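You operate a simulated robot arm through the tools that you are given. There is no shell and no other tool. Be economical: measure what you need, move in short steps, check, and stop when the job is done.

Carry out the task below with a simulated two-armed robot. There is one attempt and no reset: what you move stays moved.

Task
Warm flasks B1 and A2 in the blue tray on the warmer.
Fine: load the tray, carry it over with both hands, then switch the warmer on; the third flask stays on the mat.
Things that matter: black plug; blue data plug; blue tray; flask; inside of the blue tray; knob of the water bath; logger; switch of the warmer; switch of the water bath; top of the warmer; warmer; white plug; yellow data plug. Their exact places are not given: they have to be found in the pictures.

Only the result counts: the job must be done as asked and must still hold three seconds after the hand-in. Knocking over, shifting, dropping, spilling or breaking anything else fails it.

Robot
Two 7-joint arms with two-finger parallel grippers on one trunk, on a base that drives. Base frame: it is fixed to the floor where the robot stands at the start and does not move with it; the origin is under the middle of the robot, x ahead of it, y to its left, z up; the surface under the hand at the start is at about z = 0.92. Units: m, degrees, N and s.
The left shoulder is at the start at [0.06, 0.144, 0.926], the right one opposite. With the tool pointing down near the work surface each hand reaches from about 0.26 to 0.7 m from the robot's upright axis, wherever it stands, measured 20 degrees to its own side. Places, roughly: black plug (3x3x5 cm) [0.8, 0.6, 1.2]; blue data plug (2x2x4 cm) [0.5, 0.3, 0.9]; flask [-1.25, 0.25, 1.5]; inside of the blue tray [0.5, -0.1, 0.9]; knob of the water bath [0.4, 1, 1]; switch of the warmer [0.4, 0.5, 1]; switch of the water bath [0.4, 0.8, 1]; top of the warmer [0.5, 0.6, 1]; warmer [0.5, 0.6, 1]; white plug (3x3x5 cm) [0.8, 0.4, 1.2]; yellow data plug (2x2x4 cm) [0.5, 0.1, 0.9]. Payload 1.57 kg a hand.
The TCP of each hand is the grasp point between the finger pads, 0.03 m short of the fingertips. In the tool frame z runs along the fingers and y along their closing line. Largest opening 0.11 m; finger width 0.024, thickness 0.012; the body of the gripper, 0.048 by 0.112 m, starts 0.078 m behind the TCP.
Orientation is told as [roll, pitch, yaw] about the base's x, y, z axes, in that order, counted from this pose: with the fingers straight down and closing along the base's y, the tool's x points along the base's -x, its y along +y and its z along -z.

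Tools
- The arms move only by the tool move_arm. It takes "left_steps", "right_steps" or both (then of equal length, played together; a hand with none holds still); each is one flat list of numbers, 7 for each row, row after row: the turn, a rotation vector about the base's x, y, z in units of 5 degrees (1.0 is 5 degrees), then the shift along the base's x, y, z in units of 25 mm (1.0 is 25 mm), then the gripper command, from -1 (shut) to 1 (fully open), values between in proportion. In form: [ax, ay, az, tx, ty, tz, hand, ax, ay, az, tx, ty, tz, hand, ...]. A call has 1 to 8 rows; each row shifts and turns the commanded pose from where the row before left it. A call with a number of a shift or a turn outside -1 to 1 is refused whole. Rows are played at 5 a second. More than 0.05 m and 8.6 degrees between two rows, or a gripper value outside its range, and nothing of the call is played. A pose out of reach is approached as far as the arm can. The call stops where the force on the tool passes 40 N (or 10 N more than at its start, if that is more) or the arm is blocked; 0.2 s more then pass. Each finger travels about 0.045 m/s and halts on what it meets, pressing with about 35 N; the grip force reading is that of the motor and also rises with nothing between the fingers. The clock runs only during rows and for 0.2 s after the last one: add rows that do not move to give the fingers time. The reply holds the time, the measured pose of the TCP, the force on the tool along the base axes, the opening and the grip force, in the units named above and with some noise, with the torque about the TCP (base axes, N m) and any sound that the robot's microphone picked up, and new pictures: "pictures" is both (left out), scene, wrist or none (wrist: the cameras of the hands that moved).
- Cameras (640 x 400 px; columns grow to the right, rows downward): "scene" is now at [0.0439, -0.0064, 1.5282]; the picture's right is [-0.09, -1.00, 0.00], its down [-0.80, 0.07, -0.59] and it looks along [0.59, -0.05, -0.81] (base axes); focal length 259 px, centre (320, 200). "left" rides on the left gripper at [0.07, -0.016, -0.141] in its tool frame; the picture's right is [0.23, 0.97, 0.00], its down [-0.86, 0.20, -0.48] and it looks along [-0.47, 0.11, 0.88] (tool axes); focal length 222 px, centre (320, 200). "right" rides on the right gripper at [0.07, 0.016, -0.141] in its tool frame; the picture's right is [-0.23, 0.97, 0.00], its down [-0.86, -0.20, -0.48] and it looks along [-0.47, -0.11, 0.88] (tool axes); focal length 222 px, centre (320, 200).
- move_column(by): slides the trunk up (or, below 0, down) by that many m; the arms and the scene camera ride with it, the base frame stays. It gives what a move gives, with no picture.
- steer(legs): drives the robot by 1 to 6 legs, each [ahead, left, turn to the left] in m, m and degrees, along the robot's own axes; the way and the turn of a leg run together, so that a leg with both is an arc; at most 1.5 m and 180 degrees a leg. The arms and the cameras ride along, it lands a little off, and it stops where it bumps. It gives what a move gives, and a new picture of the scene camera.
- pan_tilt(pan, tilt): turns the head with the scene camera to pan (to the left, within 86 degrees either way) and tilt (down, from -29 to 69), counted from straight ahead of the robot. It gives what a move gives, and a new picture of the scene camera.
- locate(camera, pixels): for up to 12 pixels [column, row] of the newest picture of that camera ("zoom" is the newest enlarged one), the place [x, y, z] in the base frame of the surface seen there, good to about 0.002 m. It takes no simulated time.
- enlarge(camera, box): a new picture of the part [left, top, right, bottom] of that camera's present view, enlarged. It takes no simulated time.
- job_done(): hands the job in; it is judged then, once.

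Work in short steps. Measure before you move; look again where a grasp or a placing could have gone wrong, and mend it. You have 80 turns and 260 pictures in all, those below and enlarged ones among them. Open the grippers and draw the arms clear of the work before you hand the job in, unless the task says otherwise; then end with one line.

The tools are called after "Call:" by a JSON object that holds its "api" and its "payload". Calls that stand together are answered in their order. move_arm: Moves the arms, as the interface text tells. Its arguments: {"type":"object","properties":{"left_steps":{"type":"array"},"right_steps":{"type":"array"},"pictures":{"type":"string","enum":["both","scene","wrist","none"]}},"required":[]} The other tools are called the same way: move_column (by) slides the trunk up or down; steer (legs) drives the base; pan_tilt (pan, tilt) turns the head that bears the scene camera; locate (camera, pixels) gives the place of the surface under pixels of a picture; enlarge (camera, box) takes an enlarged picture of a part of a camera's view; job_done () hands the job in.

At the start:

```text
time: 0.0
left_ee_pos: [0.296, 0.354, 1.0004]
left_tool_rot: [0.0, 0.0, 0.0]
left_force: [-0.7, -0.3, -0.4]
left_torque: [-0.01, -0.01, -0.01]
left_width: 0.1101
left_grasp_force: 0.0
right_ee_pos: [0.3904, 0.0123, 1.0001]
right_tool_rot: [0.0, -0.1, 0.0]
right_force: [0.4, 0.8, 0.1]
right_torque: [-0.01, 0.0, 0.03]
right_width: 0.1103
right_grasp_force: 0.2
trunk travel left (down, up): [-0.525, 0.065]
robot x, y, heading: [-0.0035, 0.0038, 0.0]
head pan, tilt: [-5.0, 53.8]
```

scene: 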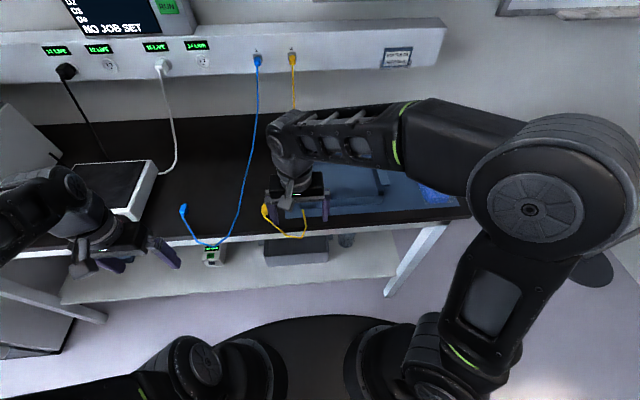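
right: 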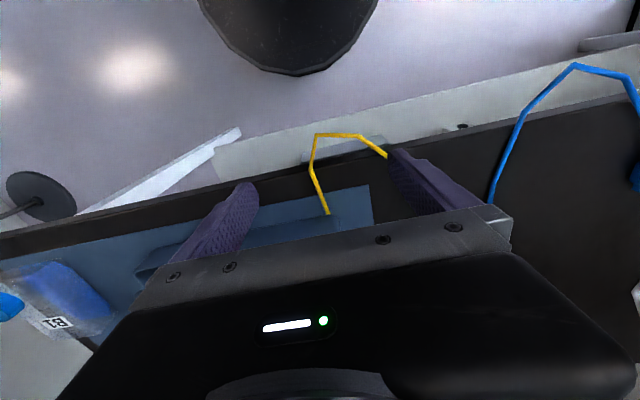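
left: 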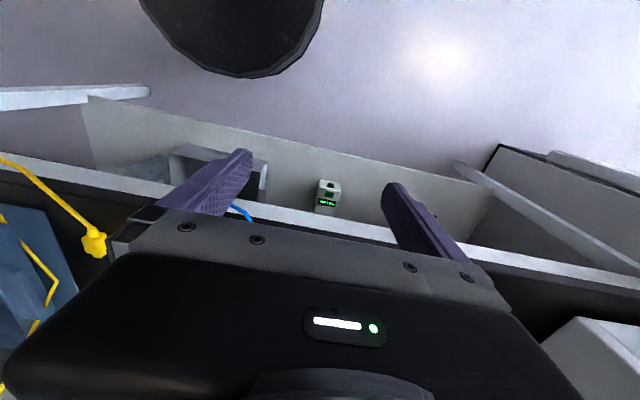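

The right arm hides the mat and tray in the scene picture. I look right first with the head.

Call:
{"api": "pan_tilt", "payload": {"pan": -35, "tilt": 45}}

Call:
{"api": "pan_tilt", "payload": {"pan": 45, "tilt": 40}}

```text
time: 0.9
left_ee_pos: [0.2956, 0.3544, 0.9992]
left_tool_rot: [0.1, 0.1, 0.1]
left_force: [-0.4, 0.0, 0.7]
left_torque: [0.0, -0.04, 0.03]
left_width: 0.1099
left_grasp_force: 0.0
right_ee_pos: [0.3896, 0.0119, 0.9989]
right_tool_rot: [0.0, 0.0, 0.0]
right_force: [-0.8, 0.0, 0.0]
right_torque: [0.0, -0.05, -0.01]
right_width: 0.1099
right_grasp_force: 0.1
trunk travel left (down, up): [-0.525, 0.065]
robot x, y, heading: [-0.0013, 0.0008, -0.5]
head pan, tilt: [-35.0, 45.0]
```

scene: 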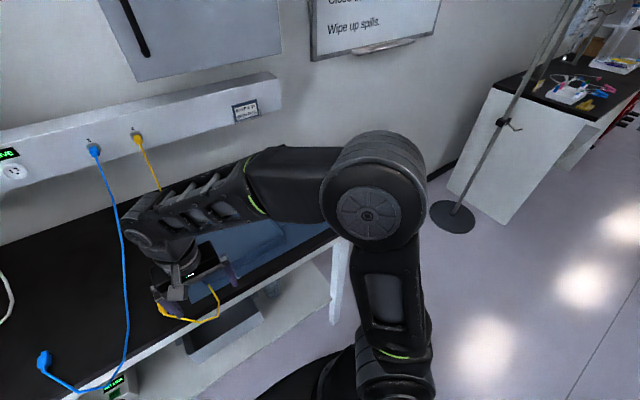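

```text
time: 2.5
left_ee_pos: [0.2954, 0.3541, 0.9997]
left_tool_rot: [0.1, 0.1, 0.0]
left_force: [0.6, 0.3, 0.4]
left_torque: [0.01, 0.0, 0.05]
left_width: 0.11
left_grasp_force: 0.0
right_ee_pos: [0.3909, 0.0123, 0.9983]
right_tool_rot: [0.0, 0.0, 0.1]
right_force: [-0.9, -0.1, 0.8]
right_torque: [0.05, 0.03, 0.03]
right_width: 0.1099
right_grasp_force: 0.0
trunk travel left (down, up): [-0.525, 0.065]
robot x, y, heading: [0.0049, 0.0001, -0.1]
head pan, tilt: [45.0, 40.0]
```

scene: 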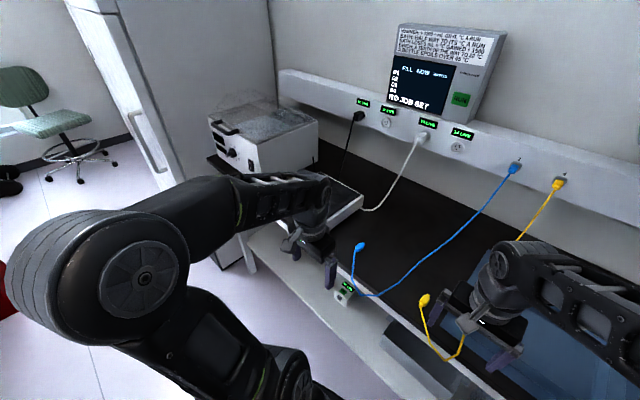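

A sign with instructions stands over the bench (around 440,70). I read it, and the status texts.

Call:
{"api": "enlarge", "payload": {"camera": "scene", "box": [340, 15, 520, 128]}}

Call:
{"api": "enlarge", "payload": {"camera": "scene", "box": [200, 90, 480, 265]}}

Call:
{"api": "enlarge", "payload": {"camera": "right", "box": [0, 220, 160, 400]}}

```text
3.54 times, centred on (430, 72) of scene
```

zoom: 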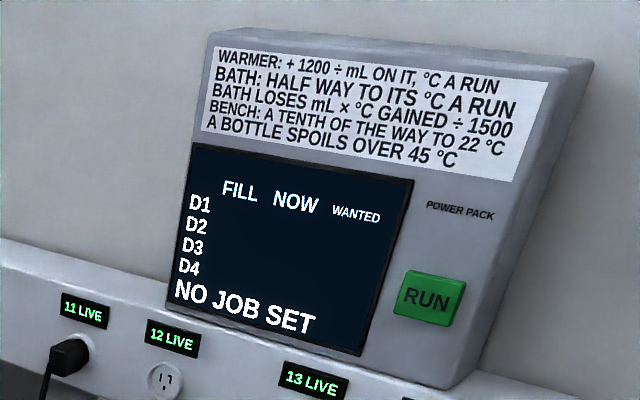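

```text
2.29 times, centred on (340, 178) of scene
```

zoom: 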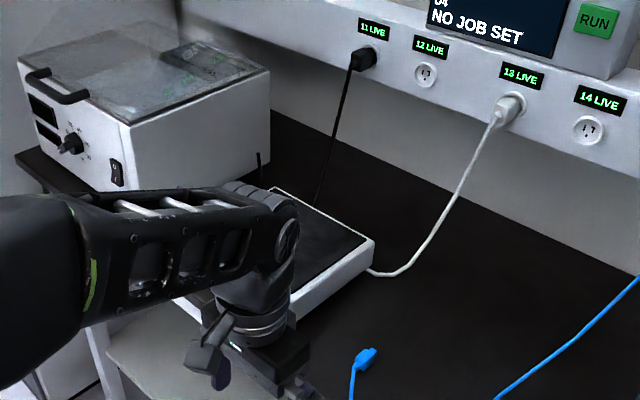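

```text
2.22 times, centred on (80, 310) of right
```

zoom: 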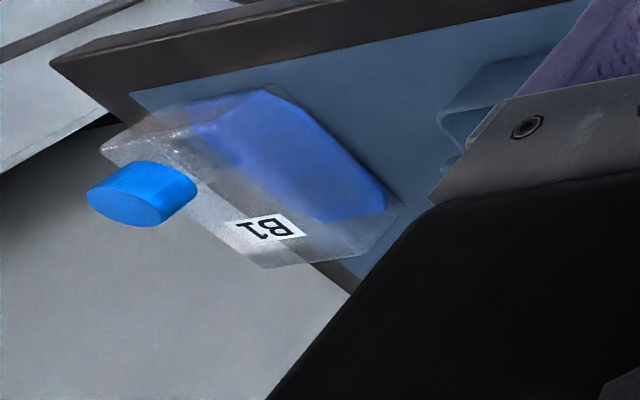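

I lift the right hand 0.15 m and draw it back and right to uncover the mat.

Call:
{"api": "move_arm", "payload": {"right_steps": [0, 0, 0, 0, 0, 1, 1, 0, 0, 0, 0, 0, 1, 1, 0, 0, 0, 0, 0, 1, 1, 0, 0, 0, 0, 0, 1, 1, 0, 0, 0, 0, 0, 1, 1, 0, 0, 0, 0, 0, 1, 1, 0, 0, 0, -1, -1, 0, 1, 0, 0, 0, -1, -1, 0, 1], "pictures": "none"}}

Call:
{"api": "move_arm", "payload": {"right_steps": [0, 0, 0, -1, -1, 0, 1, 0, 0, 0, -1, -1, 0, 1, 0, 0, 0, -1, -1, 0, 1, 0, 0, 0, 0, -1, 0, 1, 0, 0, 0, 0, -1, 0, 1, 0, 0, 0, 0, -1, 0, 1, 0, 0, 0, 0, -1, 0, 1, 0, 0, 0, 0, -1, 0, 1], "pictures": "wrist"}}

Call:
{"api": "pan_tilt", "payload": {"pan": -10, "tilt": 50}}

```text
time: 4.3
left_ee_pos: [0.2963, 0.3534, 1.0005]
left_tool_rot: [-0.1, 0.0, 0.0]
left_force: [0.6, 0.4, -0.4]
left_torque: [0.03, -0.03, 0.03]
left_width: 0.11
left_grasp_force: 0.1
right_ee_pos: [0.3393, -0.0381, 1.1174]
right_tool_rot: [0.1, 0.0, 0.0]
right_force: [-0.3, -0.4, -0.8]
right_torque: [0.01, 0.06, -0.01]
right_width: 0.1098
right_grasp_force: 0.0
right hand out of reach, approached as far as the arm can: row 5, 6
trunk travel left (down, up): [-0.525, 0.065]
robot x, y, heading: [-0.0017, -0.0023, 0.2]
head pan, tilt: [45.0, 40.0]
```

```text
time: 6.1
left_ee_pos: [0.2962, 0.3525, 1.0008]
left_tool_rot: [-0.1, 0.0, 0.0]
left_force: [-1.4, 0.3, -0.4]
left_torque: [0.01, 0.01, 0.01]
left_width: 0.11
left_grasp_force: 0.0
right_ee_pos: [0.3191, -0.1863, 1.1067]
right_tool_rot: [2.5, 1.8, 0.9]
right_force: [-1.0, -0.5, -0.2]
right_torque: [0.03, -0.03, 0.0]
right_width: 0.1099
right_grasp_force: 0.0
right hand out of reach, approached as far as the arm can: row 1, 2, 3, 5, 7
trunk travel left (down, up): [-0.525, 0.065]
robot x, y, heading: [-0.0017, 0.0001, -0.0]
head pan, tilt: [45.0, 40.0]
```

right: 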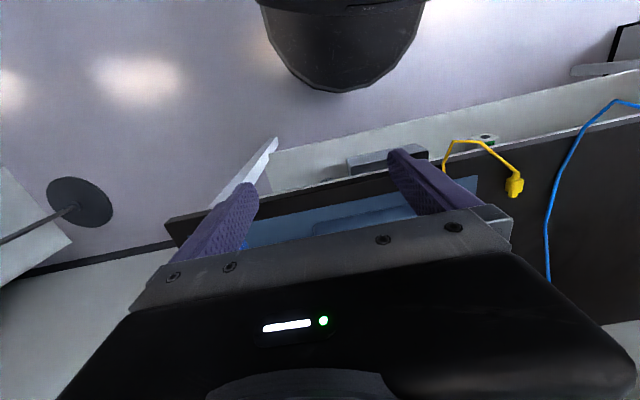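

```text
time: 7.3
left_ee_pos: [0.298, 0.3532, 0.9995]
left_tool_rot: [0.0, 0.0, 0.1]
left_force: [0.0, 0.6, -0.2]
left_torque: [-0.03, 0.0, -0.02]
left_width: 0.11
left_grasp_force: 0.1
right_ee_pos: [0.321, -0.1856, 1.1062]
right_tool_rot: [2.7, 1.9, 0.9]
right_force: [-0.1, 0.3, -1.1]
right_torque: [-0.01, -0.03, 0.02]
right_width: 0.1099
right_grasp_force: 0.1
trunk travel left (down, up): [-0.525, 0.065]
robot x, y, heading: [-0.0009, 0.0054, -0.2]
head pan, tilt: [-10.0, 50.0]
```

scene: 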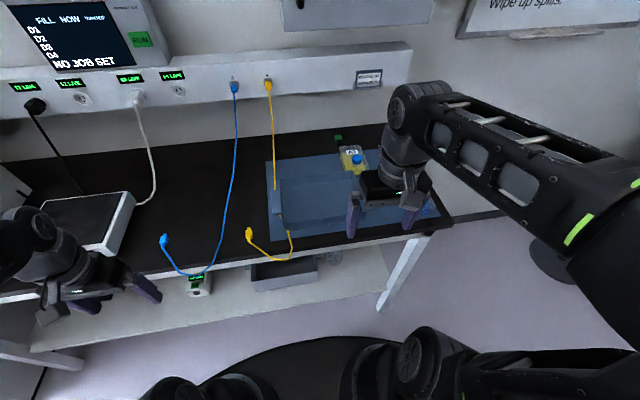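

A yellow flask shows at (355,158), still half hidden by the arm. I drive back 0.35 m to clear the hands from the bench and see everything.

Call:
{"api": "steer", "payload": {"legs": [[-0.35, 0, 0]]}}

Call:
{"api": "pan_tilt", "payload": {"pan": -5, "tilt": 36}}

```text
time: 9.6
left_ee_pos: [-0.0593, 0.3544, 1.0002]
left_tool_rot: [0.0, 0.0, 0.2]
left_force: [0.0, -0.5, 0.2]
left_torque: [0.02, -0.04, 0.04]
left_width: 0.1101
left_grasp_force: 0.0
right_ee_pos: [-0.0333, -0.1851, 1.1069]
right_tool_rot: [2.6, 1.8, 1.0]
right_force: [-0.6, 0.3, -0.1]
right_torque: [0.0, -0.03, -0.01]
right_width: 0.1099
right_grasp_force: 0.0
trunk travel left (down, up): [-0.525, 0.065]
robot x, y, heading: [-0.3546, -0.0015, -0.0]
head pan, tilt: [-10.0, 50.0]
```

scene: 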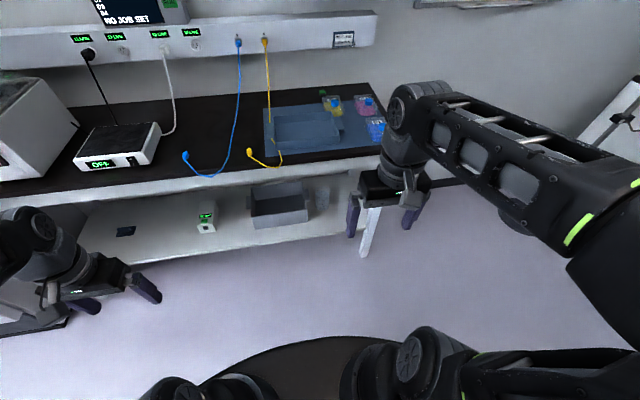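

```text
time: 10.4
left_ee_pos: [-0.0589, 0.3556, 0.9993]
left_tool_rot: [0.0, 0.1, 0.2]
left_force: [-0.4, 0.1, 0.4]
left_torque: [0.0, 0.0, -0.02]
left_width: 0.11
left_grasp_force: 0.0
right_ee_pos: [-0.033, -0.1855, 1.1064]
right_tool_rot: [2.6, 2.0, 0.8]
right_force: [0.2, 0.5, -0.2]
right_torque: [0.0, -0.01, -0.02]
right_width: 0.1101
right_grasp_force: 0.0
trunk travel left (down, up): [-0.525, 0.065]
robot x, y, heading: [-0.3544, 0.0025, 0.4]
head pan, tilt: [-5.0, 36.0]
```

scene: 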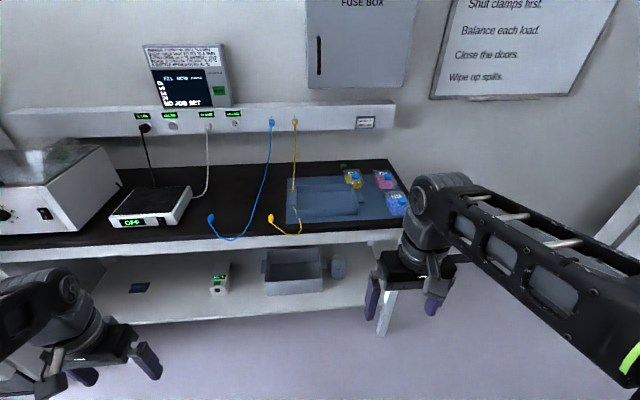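

Now all is visible: warmer (150,205), tray (320,203), three flasks. I enlarge the mat and the warmer.

Call:
{"api": "enlarge", "payload": {"camera": "scene", "box": [100, 170, 260, 270]}}

Call:
{"api": "locate", "payload": {"camera": "zoom", "pixels": [[50, 185], [240, 170], [370, 85], [170, 75], [290, 190], [110, 208], [265, 205], [290, 120], [200, 120]]}}

Call:
{"api": "enlarge", "payload": {"camera": "scene", "box": [260, 155, 420, 255]}}

```text
4.00 times, centred on (180, 220) of scene
```

zoom: 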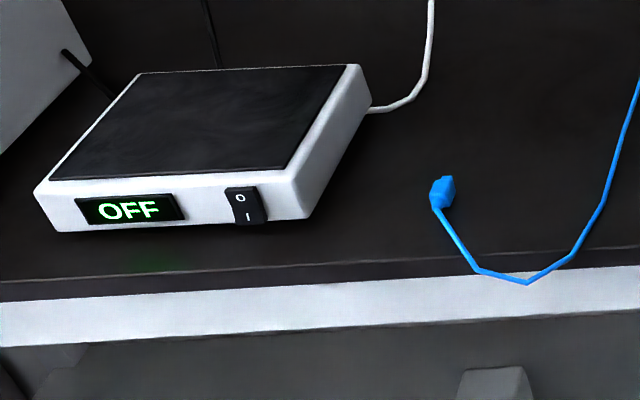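

```text
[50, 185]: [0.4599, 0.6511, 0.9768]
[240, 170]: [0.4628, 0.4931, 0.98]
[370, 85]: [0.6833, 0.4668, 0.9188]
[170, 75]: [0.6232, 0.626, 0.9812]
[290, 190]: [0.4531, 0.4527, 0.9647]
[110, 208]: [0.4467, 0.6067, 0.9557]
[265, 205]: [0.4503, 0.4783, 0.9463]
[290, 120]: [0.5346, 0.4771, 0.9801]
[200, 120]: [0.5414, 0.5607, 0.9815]
```

```text
4.00 times, centred on (340, 205) of scene
```

zoom: 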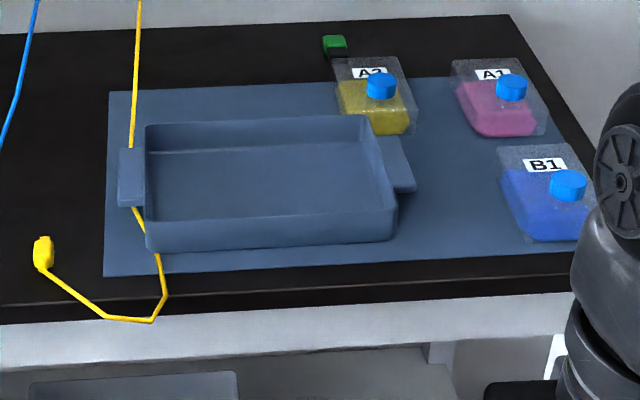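

I measure tray, handles and flasks.

Call:
{"api": "locate", "payload": {"camera": "zoom", "pixels": [[150, 130], [362, 120], [148, 235], [390, 225], [132, 178], [400, 165], [250, 190], [381, 78], [512, 80], [567, 175], [360, 68], [544, 160]]}}

Call:
{"api": "locate", "payload": {"camera": "zoom", "pixels": [[340, 45], [338, 62], [402, 60], [375, 125], [408, 125], [505, 150], [585, 150], [510, 235], [580, 238], [122, 160], [122, 200], [140, 190]]}}

Call:
{"api": "enlarge", "payload": {"camera": "scene", "box": [330, 155, 410, 205]}}

Call:
{"api": "enlarge", "payload": {"camera": "scene", "box": [280, 175, 370, 231]}}

```text
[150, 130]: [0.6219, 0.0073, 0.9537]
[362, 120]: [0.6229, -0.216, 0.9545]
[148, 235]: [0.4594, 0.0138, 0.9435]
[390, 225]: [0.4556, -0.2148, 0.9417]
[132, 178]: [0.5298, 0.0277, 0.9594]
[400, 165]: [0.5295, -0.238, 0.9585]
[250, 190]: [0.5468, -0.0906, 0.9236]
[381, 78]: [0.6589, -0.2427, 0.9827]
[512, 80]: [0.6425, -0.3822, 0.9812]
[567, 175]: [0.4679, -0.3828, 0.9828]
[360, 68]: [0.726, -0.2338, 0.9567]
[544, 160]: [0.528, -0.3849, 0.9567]
```

```text
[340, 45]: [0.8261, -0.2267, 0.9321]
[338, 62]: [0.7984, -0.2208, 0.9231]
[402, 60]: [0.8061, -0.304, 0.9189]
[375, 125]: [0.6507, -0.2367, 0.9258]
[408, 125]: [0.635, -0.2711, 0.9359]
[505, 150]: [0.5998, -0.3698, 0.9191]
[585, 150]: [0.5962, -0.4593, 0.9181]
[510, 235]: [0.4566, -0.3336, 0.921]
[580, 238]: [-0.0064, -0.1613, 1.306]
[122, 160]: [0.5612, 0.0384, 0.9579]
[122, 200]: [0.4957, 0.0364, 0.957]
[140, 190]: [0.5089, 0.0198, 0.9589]
```

```text
8.00 times, centred on (370, 180) of scene
```

zoom: 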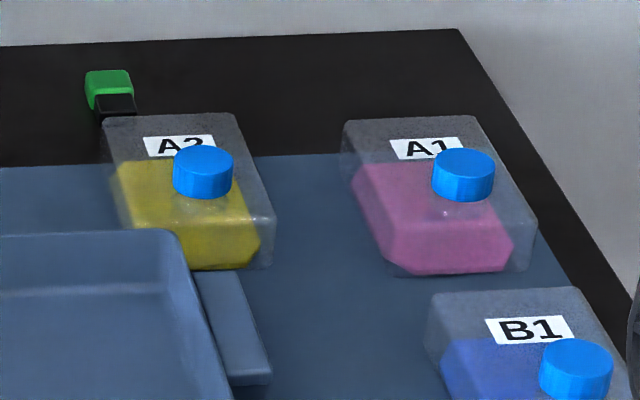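

```text
7.11 times, centred on (325, 203) of scene
```

zoom: 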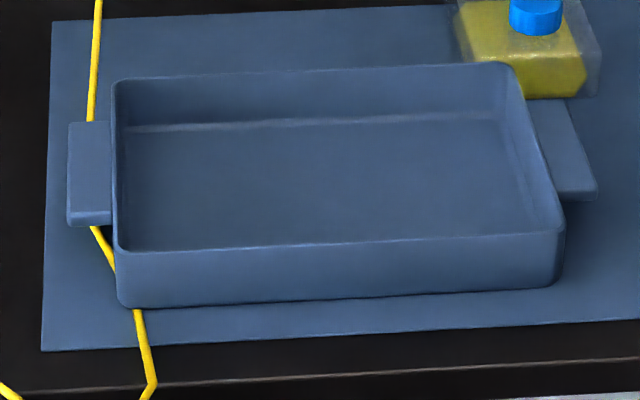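

Flasks lie flat, tops near z 0.957, caps up to 0.983. I check how much room the base has ahead before driving back in.

Call:
{"api": "pan_tilt", "payload": {"pan": 0, "tilt": 60}}

Call:
{"api": "locate", "payload": {"camera": "scene", "pixels": [[310, 290], [310, 300], [310, 275], [310, 310], [200, 190], [310, 190], [350, 120], [350, 140], [350, 160]]}}

```text
time: 11.2
left_ee_pos: [-0.0586, 0.3548, 0.9995]
left_tool_rot: [0.0, -0.1, 0.3]
left_force: [-0.1, -0.4, -0.4]
left_torque: [0.02, 0.02, -0.02]
left_width: 0.11
left_grasp_force: 0.0
right_ee_pos: [-0.0322, -0.1855, 1.107]
right_tool_rot: [2.6, 1.8, 0.9]
right_force: [-0.5, -0.2, -0.7]
right_torque: [0.0, 0.01, 0.01]
right_width: 0.1099
right_grasp_force: 0.0
trunk travel left (down, up): [-0.525, 0.065]
robot x, y, heading: [-0.3554, -0.0046, 0.3]
head pan, tilt: [0.0, 60.0]
```

scene: 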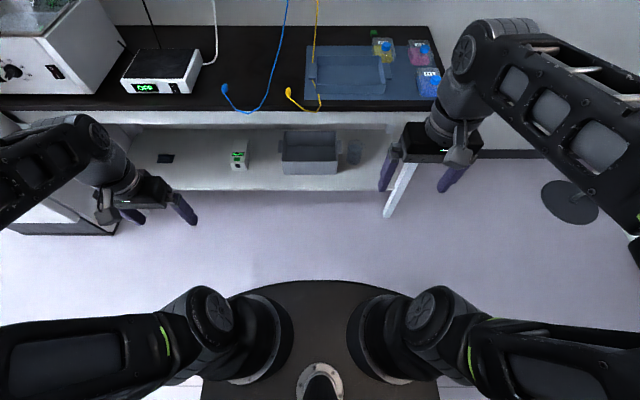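

```text
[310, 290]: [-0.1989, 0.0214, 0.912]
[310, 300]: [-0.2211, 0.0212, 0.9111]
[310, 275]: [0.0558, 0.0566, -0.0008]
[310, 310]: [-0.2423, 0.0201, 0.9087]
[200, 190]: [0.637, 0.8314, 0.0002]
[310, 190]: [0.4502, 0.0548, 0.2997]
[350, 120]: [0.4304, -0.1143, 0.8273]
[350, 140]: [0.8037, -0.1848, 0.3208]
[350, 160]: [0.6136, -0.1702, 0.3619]
```

There is room: the shoulder plate ends 0.18 m ahead of the axis. I raise the left hand a bit and drive to about x 0.08, y -0.10.

Call:
{"api": "move_arm", "payload": {"left_steps": [0, 0, 0, 0, 0, 1, 1, 0, 0, 0, 0, 0, 1, 1], "pictures": "none"}}

Call:
{"api": "steer", "payload": {"legs": [[0, -0.1, 0], [0.43, 0, 0]]}}

Call:
{"api": "pan_tilt", "payload": {"pan": -10, "tilt": 55}}

```text
time: 11.8
left_ee_pos: [-0.0606, 0.3529, 1.0494]
left_tool_rot: [0.1, -0.1, 0.2]
left_force: [-0.9, -0.4, 0.6]
left_torque: [0.02, 0.04, -0.01]
left_width: 0.1098
left_grasp_force: 0.1
right_ee_pos: [-0.0332, -0.186, 1.105]
right_tool_rot: [2.6, 1.9, 0.8]
right_force: [0.3, 0.1, 0.4]
right_torque: [-0.02, 0.0, -0.03]
right_width: 0.11
right_grasp_force: 0.0
trunk travel left (down, up): [-0.525, 0.065]
robot x, y, heading: [-0.3528, 0.0025, -0.1]
head pan, tilt: [0.0, 60.0]
```

```text
time: 15.2
left_ee_pos: [0.3662, 0.2595, 1.0486]
left_tool_rot: [0.0, 0.0, 0.4]
left_force: [0.9, 0.3, -0.7]
left_torque: [0.04, 0.01, 0.0]
left_width: 0.1103
left_grasp_force: 0.2
right_ee_pos: [0.395, -0.2788, 1.1063]
right_tool_rot: [2.7, 1.9, 1.2]
right_force: [1.2, -0.5, 0.4]
right_torque: [0.02, 0.01, 0.02]
right_width: 0.1101
right_grasp_force: 0.0
trunk travel left (down, up): [-0.525, 0.065]
robot x, y, heading: [0.072, -0.0965, 0.2]
head pan, tilt: [0.0, 60.0]
```

scene: 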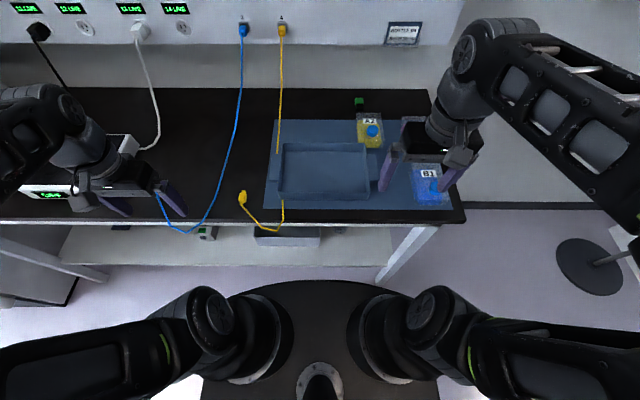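

```text
time: 15.9
left_ee_pos: [0.3653, 0.2593, 1.049]
left_tool_rot: [0.0, 0.0, 0.5]
left_force: [0.3, -0.3, 0.5]
left_torque: [-0.01, 0.0, -0.02]
left_width: 0.1101
left_grasp_force: 0.0
right_ee_pos: [0.395, -0.2785, 1.1061]
right_tool_rot: [2.5, 1.8, 1.3]
right_force: [0.0, 0.5, -0.6]
right_torque: [0.0, 0.02, 0.0]
right_width: 0.1099
right_grasp_force: 0.1
trunk travel left (down, up): [-0.525, 0.065]
robot x, y, heading: [0.0748, -0.0974, 0.6]
head pan, tilt: [-10.0, 55.0]
```

scene: 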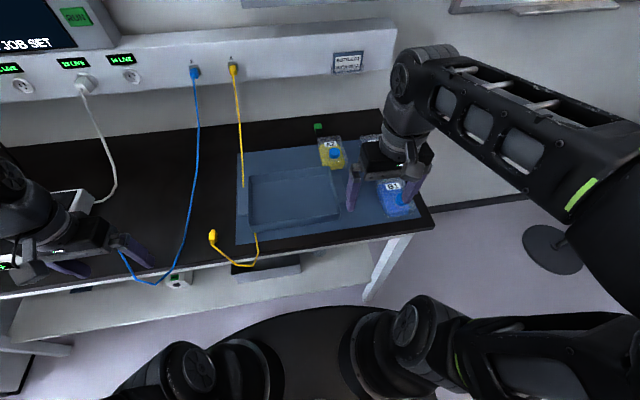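

From here A2 and B1 are both seen from above. I enlarge and measure outlines.

Call:
{"api": "enlarge", "payload": {"camera": "scene", "box": [300, 120, 428, 220]}}

Call:
{"api": "enlarge", "payload": {"camera": "right", "box": [0, 0, 640, 400]}}

```text
4.00 times, centred on (364, 170) of scene
```

zoom: 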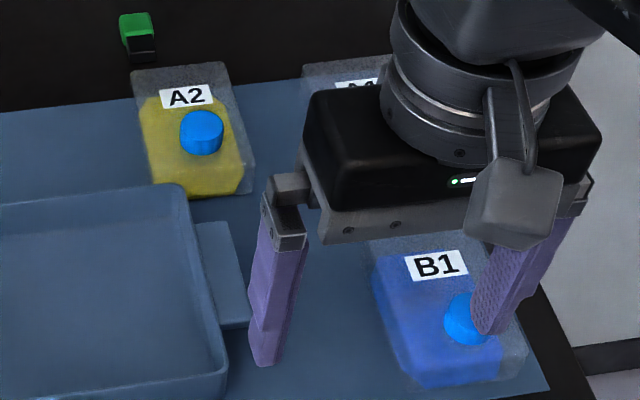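

```text
1.00 times, centred on (320, 200) of right (not enlarged: the box is as wide or as high as the picture)
```

zoom: 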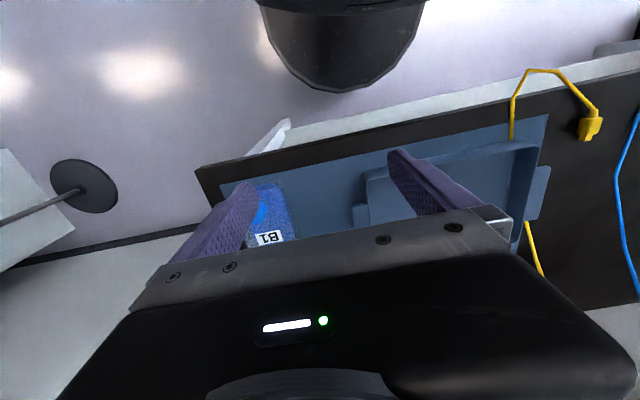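

I re-enlarge A2/tray and locate edges.

Call:
{"api": "enlarge", "payload": {"camera": "scene", "box": [310, 125, 374, 175]}}

Call:
{"api": "locate", "payload": {"camera": "zoom", "pixels": [[190, 90], [230, 130], [180, 100], [105, 160], [130, 260], [260, 250], [340, 250], [290, 270], [90, 105], [270, 110], [322, 200], [120, 300]]}}

Call:
{"api": "enlarge", "payload": {"camera": "scene", "box": [356, 165, 436, 225]}}

Call:
{"api": "locate", "payload": {"camera": "zoom", "pixels": [[290, 130], [180, 240], [260, 290], [420, 200], [180, 180], [230, 340], [400, 340], [460, 320], [360, 300], [410, 120]]}}

```text
8.00 times, centred on (342, 150) of scene
```

zoom: 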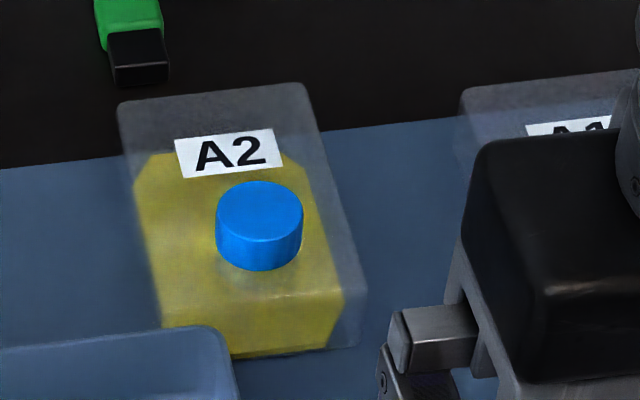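

```text
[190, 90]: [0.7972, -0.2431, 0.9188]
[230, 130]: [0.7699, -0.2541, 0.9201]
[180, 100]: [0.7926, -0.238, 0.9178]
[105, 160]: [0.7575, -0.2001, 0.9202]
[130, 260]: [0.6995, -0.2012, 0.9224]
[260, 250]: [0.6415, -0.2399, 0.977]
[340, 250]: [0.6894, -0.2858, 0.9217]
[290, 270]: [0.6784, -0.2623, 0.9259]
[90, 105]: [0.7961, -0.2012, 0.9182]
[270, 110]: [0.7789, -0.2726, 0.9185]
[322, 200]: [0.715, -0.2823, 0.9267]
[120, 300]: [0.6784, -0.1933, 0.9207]
```

```text
6.67 times, centred on (396, 195) of scene
```

zoom: 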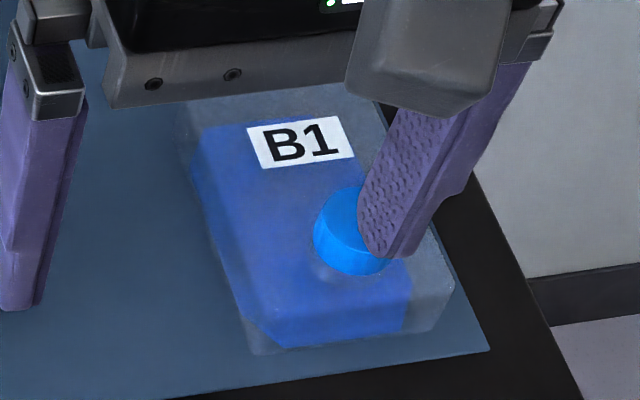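

```text
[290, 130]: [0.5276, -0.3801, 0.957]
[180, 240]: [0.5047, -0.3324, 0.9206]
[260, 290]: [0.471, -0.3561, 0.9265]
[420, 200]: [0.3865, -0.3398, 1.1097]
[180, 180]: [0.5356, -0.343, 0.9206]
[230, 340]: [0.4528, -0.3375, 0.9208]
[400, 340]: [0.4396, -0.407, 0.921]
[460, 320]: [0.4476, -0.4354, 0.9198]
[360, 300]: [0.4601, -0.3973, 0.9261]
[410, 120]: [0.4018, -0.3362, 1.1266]
```

Reckoned: flasks are about 0.12 (x) by 0.07 (y); A2 centred near (0.696, -0.244), B1 near (0.505, -0.383). I right the tool and bring the right hand toward A2 at a safe height.

Call:
{"api": "move_arm", "payload": {"right_steps": [-0.52, -0.38, -0.22, 1, 0, -0.3, 1, 0, 0, 0, 1, 0.2, -0.3, 1, 0, 0, 0, 1, 0.2, -0.3, 1, 0, 0, 0, 1, 0.2, -0.3, 1, 0, 0, 0, 1, 0.2, -0.3, 1, 0, 0, 0, 1, 0.2, -0.3, 1, 0, 0, 0, 1, 0.2, -0.3, 1, 0, 0, 0, 1, 0.2, -0.2, 1], "pictures": "wrist"}}

```text
time: 17.7
left_ee_pos: [0.3659, 0.2598, 1.0482]
left_tool_rot: [0.0, 0.0, 0.3]
left_force: [-0.1, 0.2, -0.4]
left_torque: [0.01, 0.0, 0.02]
left_width: 0.1099
left_grasp_force: 0.0
right_ee_pos: [0.5936, -0.2464, 1.0508]
right_tool_rot: [0.0, 0.1, 0.1]
right_force: [0.4, 0.5, -0.8]
right_torque: [0.02, -0.01, 0.0]
right_width: 0.11
right_grasp_force: 0.1
trunk travel left (down, up): [-0.525, 0.065]
robot x, y, heading: [0.0735, -0.0961, 0.3]
head pan, tilt: [-10.0, 55.0]
```

right: 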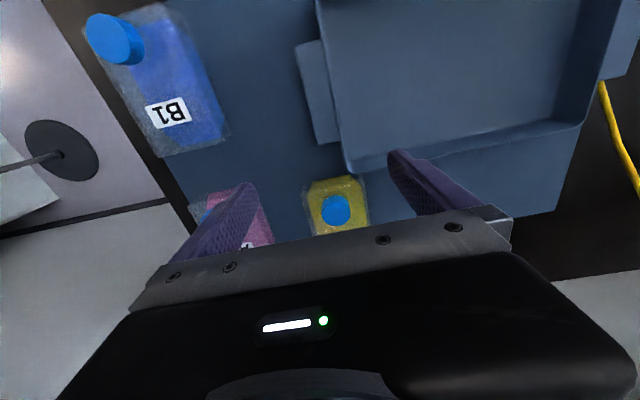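

Now straight ahead 0.1 m to above A2.

Call:
{"api": "move_arm", "payload": {"right_steps": [0, 0, 0, 1, 0, 0, 1, 0, 0, 0, 1, 0, 0, 1, 0, 0, 0, 1, 0, 0, 1, 0, 0, 0, 1, 0.1, 0, 1]}}

Call:
{"api": "locate", "payload": {"camera": "right", "pixels": [[335, 95], [320, 120], [330, 80], [170, 115]]}}

```text
time: 18.7
left_ee_pos: [0.3654, 0.2569, 1.0489]
left_tool_rot: [0.1, 0.0, 0.4]
left_force: [-0.6, 0.4, 0.6]
left_torque: [0.01, 0.01, -0.01]
left_width: 0.11
left_grasp_force: 0.0
right_ee_pos: [0.6716, -0.2443, 1.0498]
right_tool_rot: [0.0, -0.1, 0.1]
right_force: [0.1, 0.4, 0.1]
right_torque: [0.0, 0.04, -0.02]
right_width: 0.1099
right_grasp_force: 0.0
right hand out of reach, approached as far as the arm can: row 4
trunk travel left (down, up): [-0.525, 0.065]
robot x, y, heading: [0.0765, -0.0989, 0.4]
head pan, tilt: [-10.0, 55.0]
```

scene: 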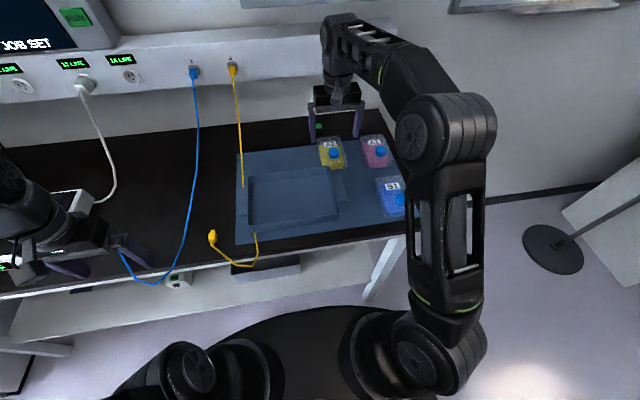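
right: 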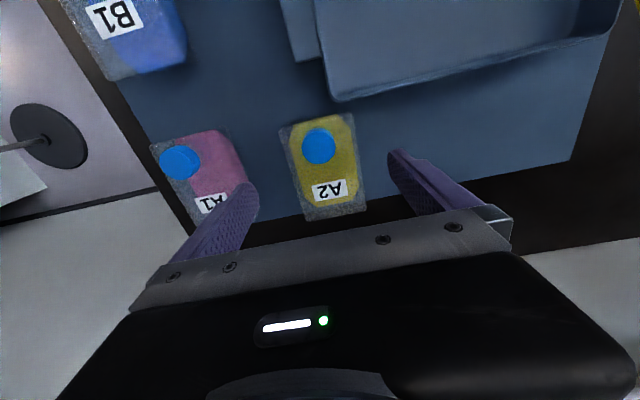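

```text
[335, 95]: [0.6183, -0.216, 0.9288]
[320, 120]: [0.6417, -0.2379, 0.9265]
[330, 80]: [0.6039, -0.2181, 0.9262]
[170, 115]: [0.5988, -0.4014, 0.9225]
```

Locate the A2 cap, label and right/left outlines from the wrist picture.

Call:
{"api": "locate", "payload": {"camera": "right", "pixels": [[320, 137], [304, 146], [335, 146], [330, 188], [277, 150], [360, 150], [372, 200], [295, 215], [315, 108], [180, 160]]}}

Call:
{"api": "enlarge", "payload": {"camera": "right", "box": [240, 90, 400, 230]}}

```text
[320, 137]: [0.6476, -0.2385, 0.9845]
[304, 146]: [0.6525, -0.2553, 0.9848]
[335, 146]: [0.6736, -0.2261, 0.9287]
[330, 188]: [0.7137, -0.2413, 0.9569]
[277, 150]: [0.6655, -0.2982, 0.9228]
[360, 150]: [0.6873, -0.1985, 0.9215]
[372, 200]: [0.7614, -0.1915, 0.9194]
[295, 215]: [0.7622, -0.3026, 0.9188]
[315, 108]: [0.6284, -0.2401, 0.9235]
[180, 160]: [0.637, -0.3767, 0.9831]
```

```text
2.86 times, centred on (320, 160) of right
```

zoom: 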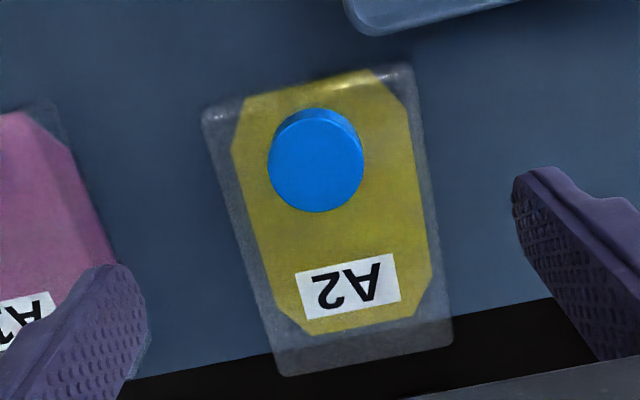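

A2's outline agrees. I descend to TCP z 0.957 with x about 0.695, between A1 and the tray.

Call:
{"api": "move_arm", "payload": {"right_steps": [0, 0, 0, 0, 0, -1, 1, 0, 0, 0, 0, 0, -1, 1, 0, 0, 0, 0, 0, -0.9, 1, 0, 0, 0, 0, 0, -0.5, 1, 0, 0, 0, 0, 0, -0.3, 1]}}

```text
time: 19.9
left_ee_pos: [0.3645, 0.2588, 1.0479]
left_tool_rot: [0.1, 0.0, 0.4]
left_force: [0.0, -0.5, 0.4]
left_torque: [-0.02, 0.02, -0.01]
left_width: 0.11
left_grasp_force: 0.1
right_ee_pos: [0.6706, -0.2438, 0.955]
right_tool_rot: [-0.1, 0.0, 0.1]
right_force: [-0.6, -0.5, -0.7]
right_torque: [-0.02, 0.0, -0.01]
right_width: 0.1101
right_grasp_force: 0.1
trunk travel left (down, up): [-0.525, 0.065]
robot x, y, heading: [0.0732, -0.0955, 0.4]
head pan, tilt: [-10.0, 55.0]
```

scene: 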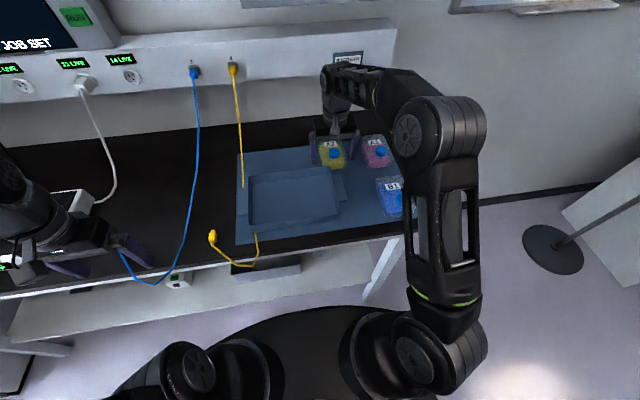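
right: 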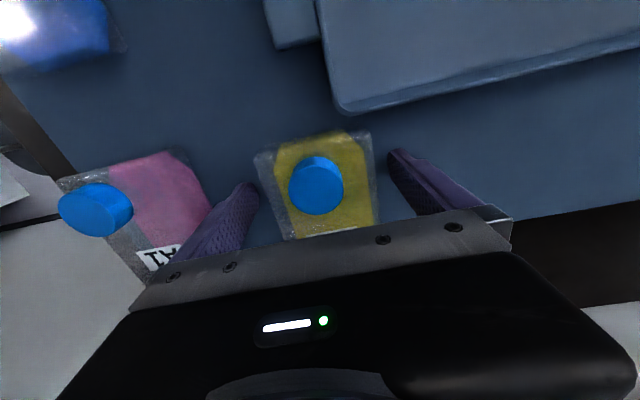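

I move ahead 0.025 m to the flask's centre, then close in place.

Call:
{"api": "move_arm", "payload": {"right_steps": [0, 0, 0, 0.5, 0, 0, 1, 0, 0, 0, 0.5, 0, 0, 1, 0, 0, 0, 0, 0, 0, -0.3, 0, 0, 0, 0, 0, 0, -0.3, 0, 0, 0, 0, 0, 0, -0.5, 0, 0, 0, 0, 0, 0, -0.5, 0, 0, 0, 0, 0, 0, -0.5], "pictures": "wrist"}}

```text
time: 21.5
left_ee_pos: [0.3645, 0.2596, 1.0485]
left_tool_rot: [0.0, 0.0, 0.3]
left_force: [-0.3, 0.6, 0.1]
left_torque: [-0.01, 0.02, 0.02]
left_width: 0.1102
left_grasp_force: 0.1
right_ee_pos: [0.697, -0.2452, 0.9569]
right_tool_rot: [-0.1, 0.0, 0.1]
right_force: [-0.1, -0.1, 1.0]
right_torque: [0.12, 0.11, -0.03]
right_width: 0.0789
right_grasp_force: 34.7
trunk travel left (down, up): [-0.525, 0.065]
robot x, y, heading: [0.0729, -0.096, 0.4]
head pan, tilt: [-10.0, 55.0]
```

right: 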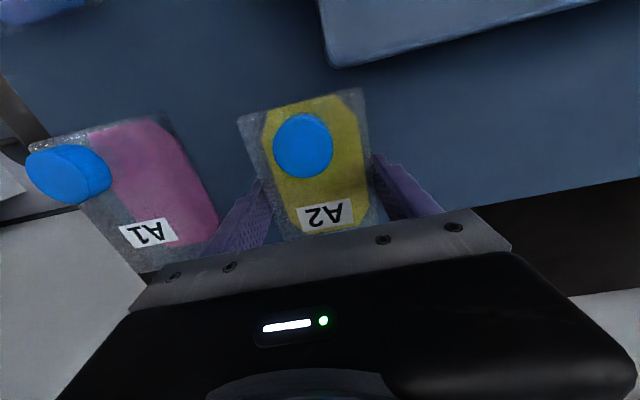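

A2 is gripped (width 0.079). I lift it 0.06 m.

Call:
{"api": "move_arm", "payload": {"right_steps": [0, 0, 0, 0, 0, 0.4, -0.6, 0, 0, 0, 0, 0, 1, -0.6, 0, 0, 0, -0.5, 0, 1, -0.6, 0, 0, 0, -0.5, 0, 0.3, -0.6], "pictures": "wrist"}}

Call:
{"api": "enlarge", "payload": {"camera": "scene", "box": [230, 120, 390, 250]}}

Call:
{"api": "locate", "payload": {"camera": "zoom", "pixels": [[82, 280], [410, 280], [85, 195], [390, 190], [250, 325], [230, 190], [230, 240], [240, 345], [240, 195], [60, 235], [445, 235], [420, 320]]}}

```text
time: 22.5
left_ee_pos: [0.3644, 0.2585, 1.0482]
left_tool_rot: [0.0, 0.0, 0.3]
left_force: [0.9, -0.4, 0.4]
left_torque: [-0.01, 0.01, 0.01]
left_width: 0.11
left_grasp_force: 0.0
right_ee_pos: [0.6712, -0.2445, 1.0228]
right_tool_rot: [-0.2, 0.1, 0.1]
right_force: [0.5, 0.0, 0.0]
right_torque: [0.01, -0.01, 0.01]
right_width: 0.0791
right_grasp_force: 35.3
trunk travel left (down, up): [-0.525, 0.065]
robot x, y, heading: [0.0724, -0.0974, 0.5]
head pan, tilt: [-10.0, 55.0]
```

right: 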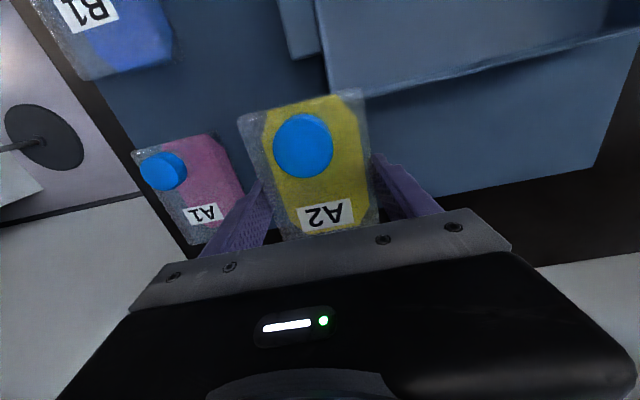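

```text
3.08 times, centred on (310, 185) of scene
```

zoom: 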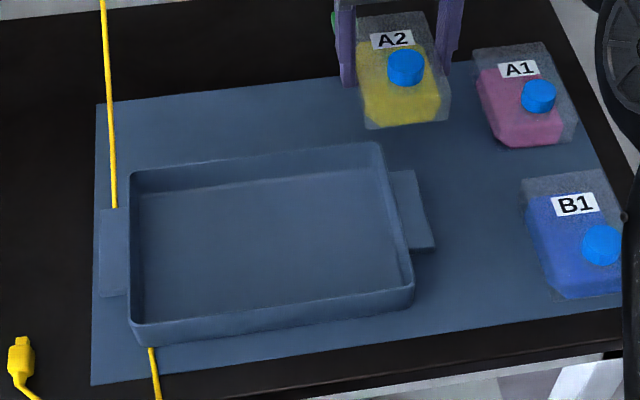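

```text
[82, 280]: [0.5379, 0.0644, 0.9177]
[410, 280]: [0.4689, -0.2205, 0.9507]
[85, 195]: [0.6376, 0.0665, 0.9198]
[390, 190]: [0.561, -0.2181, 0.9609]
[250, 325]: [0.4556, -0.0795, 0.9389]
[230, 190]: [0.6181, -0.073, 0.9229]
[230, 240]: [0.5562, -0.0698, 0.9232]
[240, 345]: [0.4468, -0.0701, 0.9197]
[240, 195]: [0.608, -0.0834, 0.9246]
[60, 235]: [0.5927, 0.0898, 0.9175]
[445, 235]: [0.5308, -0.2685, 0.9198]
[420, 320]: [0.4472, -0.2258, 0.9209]
```

Lifted well. I measure the tray's inner corners precisely.

Call:
{"api": "enlarge", "payload": {"camera": "scene", "box": [250, 160, 350, 240]}}

Call:
{"api": "locate", "payload": {"camera": "zoom", "pixels": [[67, 160], [85, 160], [76, 160], [72, 160], [555, 160], [530, 160], [512, 160], [545, 160], [240, 90], [240, 60], [290, 325], [290, 345]]}}

```text
5.00 times, centred on (300, 200) of scene
```

zoom: 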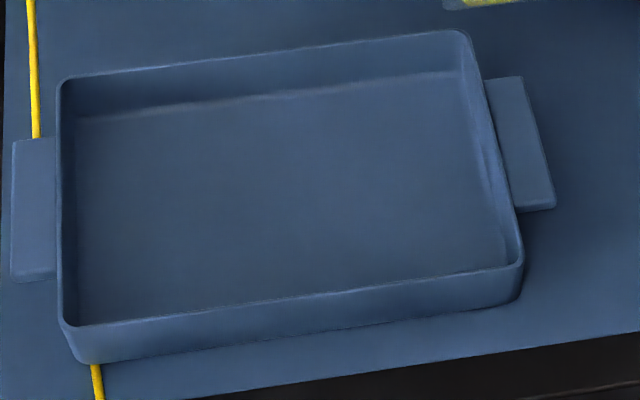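

```text
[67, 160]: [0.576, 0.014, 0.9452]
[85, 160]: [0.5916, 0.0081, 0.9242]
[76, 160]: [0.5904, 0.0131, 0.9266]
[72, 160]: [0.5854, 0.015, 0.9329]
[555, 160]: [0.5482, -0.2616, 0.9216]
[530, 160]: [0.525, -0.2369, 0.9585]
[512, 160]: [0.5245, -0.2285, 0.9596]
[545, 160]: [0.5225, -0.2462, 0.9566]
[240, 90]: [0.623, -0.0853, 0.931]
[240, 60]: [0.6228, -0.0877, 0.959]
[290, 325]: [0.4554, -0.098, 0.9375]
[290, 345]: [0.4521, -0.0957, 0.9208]
```

Interior: y 0.014 to -0.217, x 0.458 to 0.622, floor 0.924. I carry A2 to above (0.54, -0.047).

Call:
{"api": "move_arm", "payload": {"right_steps": [0, 0, 0, -0.655, 0.985, 0, -0.6, 0, 0, 0, -0.655, 0.985, 0, -0.6, 0, 0, 0, -0.655, 0.985, 0, -0.6, 0, 0, 0, -0.655, 0.985, 0, -0.6, 0, 0, 0, -0.655, 0.985, 0, -0.6, 0, 0, 0, -0.655, 0.985, 0, -0.6, 0, 0, 0, -0.655, 0.985, 0, -0.6, 0, 0, 0, -0.655, 0.985, 0, -0.6]}}

```text
time: 24.3
left_ee_pos: [0.3661, 0.2592, 1.0474]
left_tool_rot: [0.0, 0.0, 0.4]
left_force: [-0.2, -0.1, 0.0]
left_torque: [0.01, -0.04, 0.04]
left_width: 0.11
left_grasp_force: 0.0
right_ee_pos: [0.5409, -0.0492, 1.0221]
right_tool_rot: [-0.1, 0.0, 0.0]
right_force: [-0.2, -0.3, -0.1]
right_torque: [-0.01, 0.0, 0.01]
right_width: 0.079
right_grasp_force: 35.6
trunk travel left (down, up): [-0.525, 0.065]
robot x, y, heading: [0.0719, -0.0969, 0.4]
head pan, tilt: [-10.0, 55.0]
```

scene: 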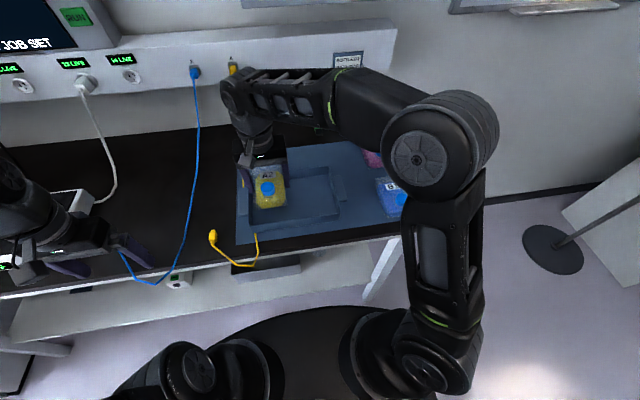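
right: 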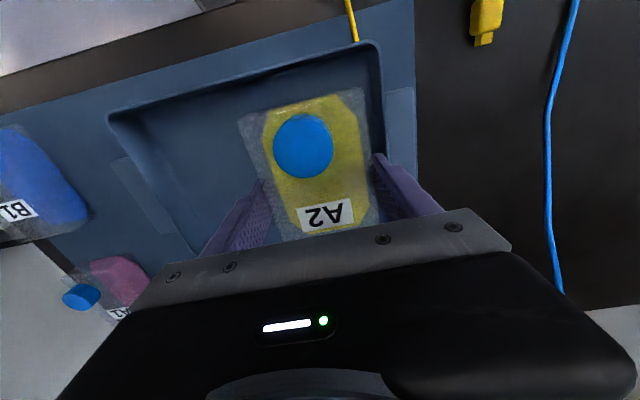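

It hangs over the tray's left half with clearance. I lower it 0.058 m, gently at the end.

Call:
{"api": "move_arm", "payload": {"right_steps": [0, 0, 0, 0, 0, -0.8, -0.6, 0, 0, 0, 0, 0, -0.8, -0.6, 0, 0, 0, 0, 0, -0.4, -0.6, 0, 0, 0, 0, 0, -0.2, -0.6, 0, 0, 0, 0, 0, -0.12, -0.6]}}

```text
time: 25.5
left_ee_pos: [0.3665, 0.259, 1.0491]
left_tool_rot: [-0.1, 0.0, 0.4]
left_force: [0.6, 0.1, 0.5]
left_torque: [-0.01, -0.01, 0.04]
left_width: 0.11
left_grasp_force: 0.0
right_ee_pos: [0.5413, -0.0503, 0.9641]
right_tool_rot: [-0.1, 0.0, 0.1]
right_force: [-0.1, -0.1, 0.1]
right_torque: [0.01, 0.01, -0.02]
right_width: 0.0789
right_grasp_force: 35.5
trunk travel left (down, up): [-0.525, 0.065]
robot x, y, heading: [0.0696, -0.0952, 0.5]
head pan, tilt: [-10.0, 55.0]
```

scene: 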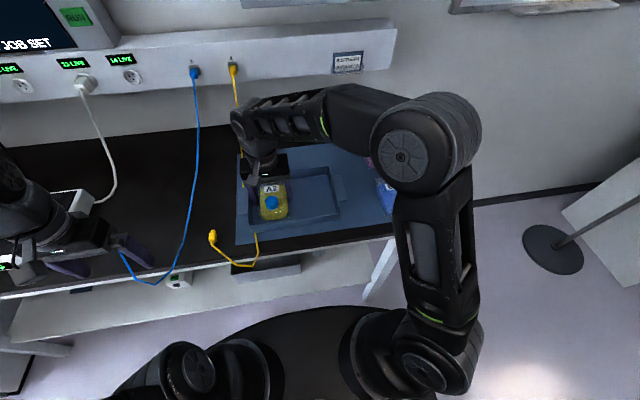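
right: 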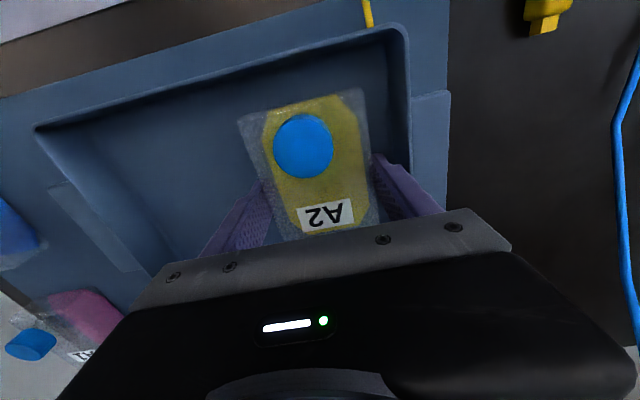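

Close above the floor, no contact force yet. I lower another 4 mm and open to 0.088 only.

Call:
{"api": "move_arm", "payload": {"right_steps": [0, 0, 0, 0, 0.1, -0.08, -0.6, 0, 0, 0, 0, 0, -0.06, -0.6, 0, 0, 0, 0, 0, 0, 0.55, 0, 0, 0, 0, 0, 0, 0.55, 0, 0, 0, 0, 0, 0, 0.55], "pictures": "wrist"}}

```text
time: 26.7
left_ee_pos: [0.3645, 0.2591, 1.0493]
left_tool_rot: [-0.1, 0.0, 0.4]
left_force: [-0.5, -0.8, -0.5]
left_torque: [-0.03, 0.0, -0.01]
left_width: 0.11
left_grasp_force: 0.0
right_ee_pos: [0.5417, -0.0455, 0.9638]
right_tool_rot: [-0.1, 0.1, 0.1]
right_force: [0.2, -0.5, 0.7]
right_torque: [-0.03, -0.02, 0.03]
right_width: 0.0851
right_grasp_force: 0.1
trunk travel left (down, up): [-0.525, 0.065]
robot x, y, heading: [0.0718, -0.0923, 0.4]
head pan, tilt: [-10.0, 55.0]
```

right: 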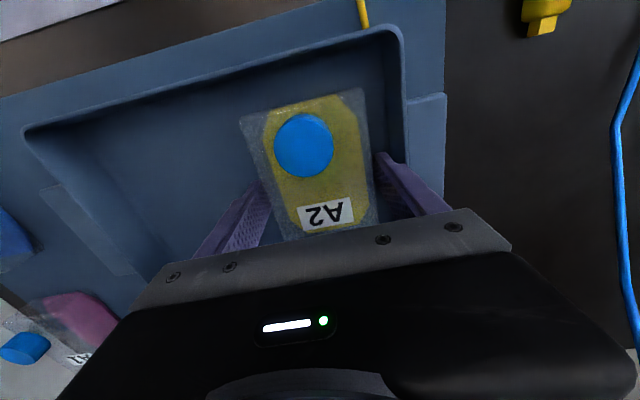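

Released; I rise straight up with the same opening, then open and look.

Call:
{"api": "move_arm", "payload": {"right_steps": [0, 0, 0, 0, 0, 0.5, 0.55, 0, 0, 0, 0, 0, 1, 0.55, 0, 0, 0, 0, 0, 1, 0.55, 0, 0, 0, 0, 0, 0.9, 0.6, 0, 0, 0, 0, -1, 0, 1, 0, 0, 0, 0, -1, 0, 1, 0, 0, 0, 0, -1, 0, 1, 0, 0, 0, 0, -1, 0, 1]}}

```text
time: 28.5
left_ee_pos: [0.3647, 0.2584, 1.049]
left_tool_rot: [0.0, 0.0, 0.4]
left_force: [-0.5, 0.1, 0.2]
left_torque: [0.01, -0.01, 0.01]
left_width: 0.1101
left_grasp_force: 0.1
right_ee_pos: [0.5422, -0.1442, 1.0475]
right_tool_rot: [-0.1, 0.0, 0.1]
right_force: [0.8, -0.8, -0.2]
right_torque: [0.03, 0.02, -0.01]
right_width: 0.11
right_grasp_force: 0.1
trunk travel left (down, up): [-0.525, 0.065]
robot x, y, heading: [0.0746, -0.0956, 0.4]
head pan, tilt: [-10.0, 55.0]
```

scene: 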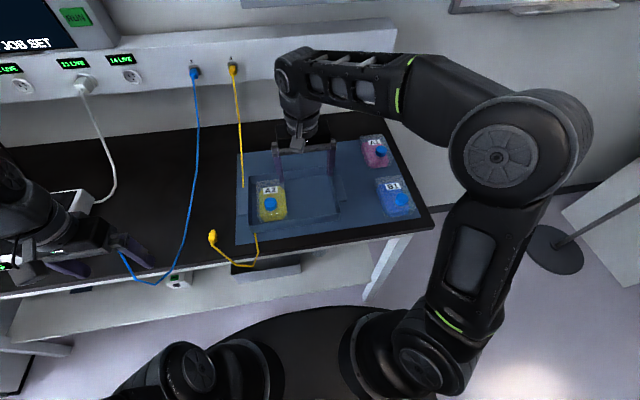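
right: 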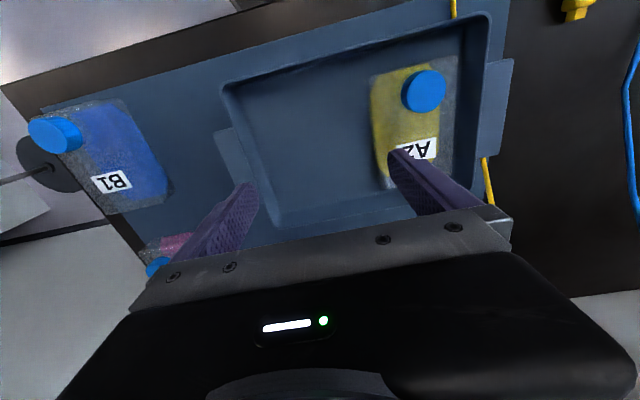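

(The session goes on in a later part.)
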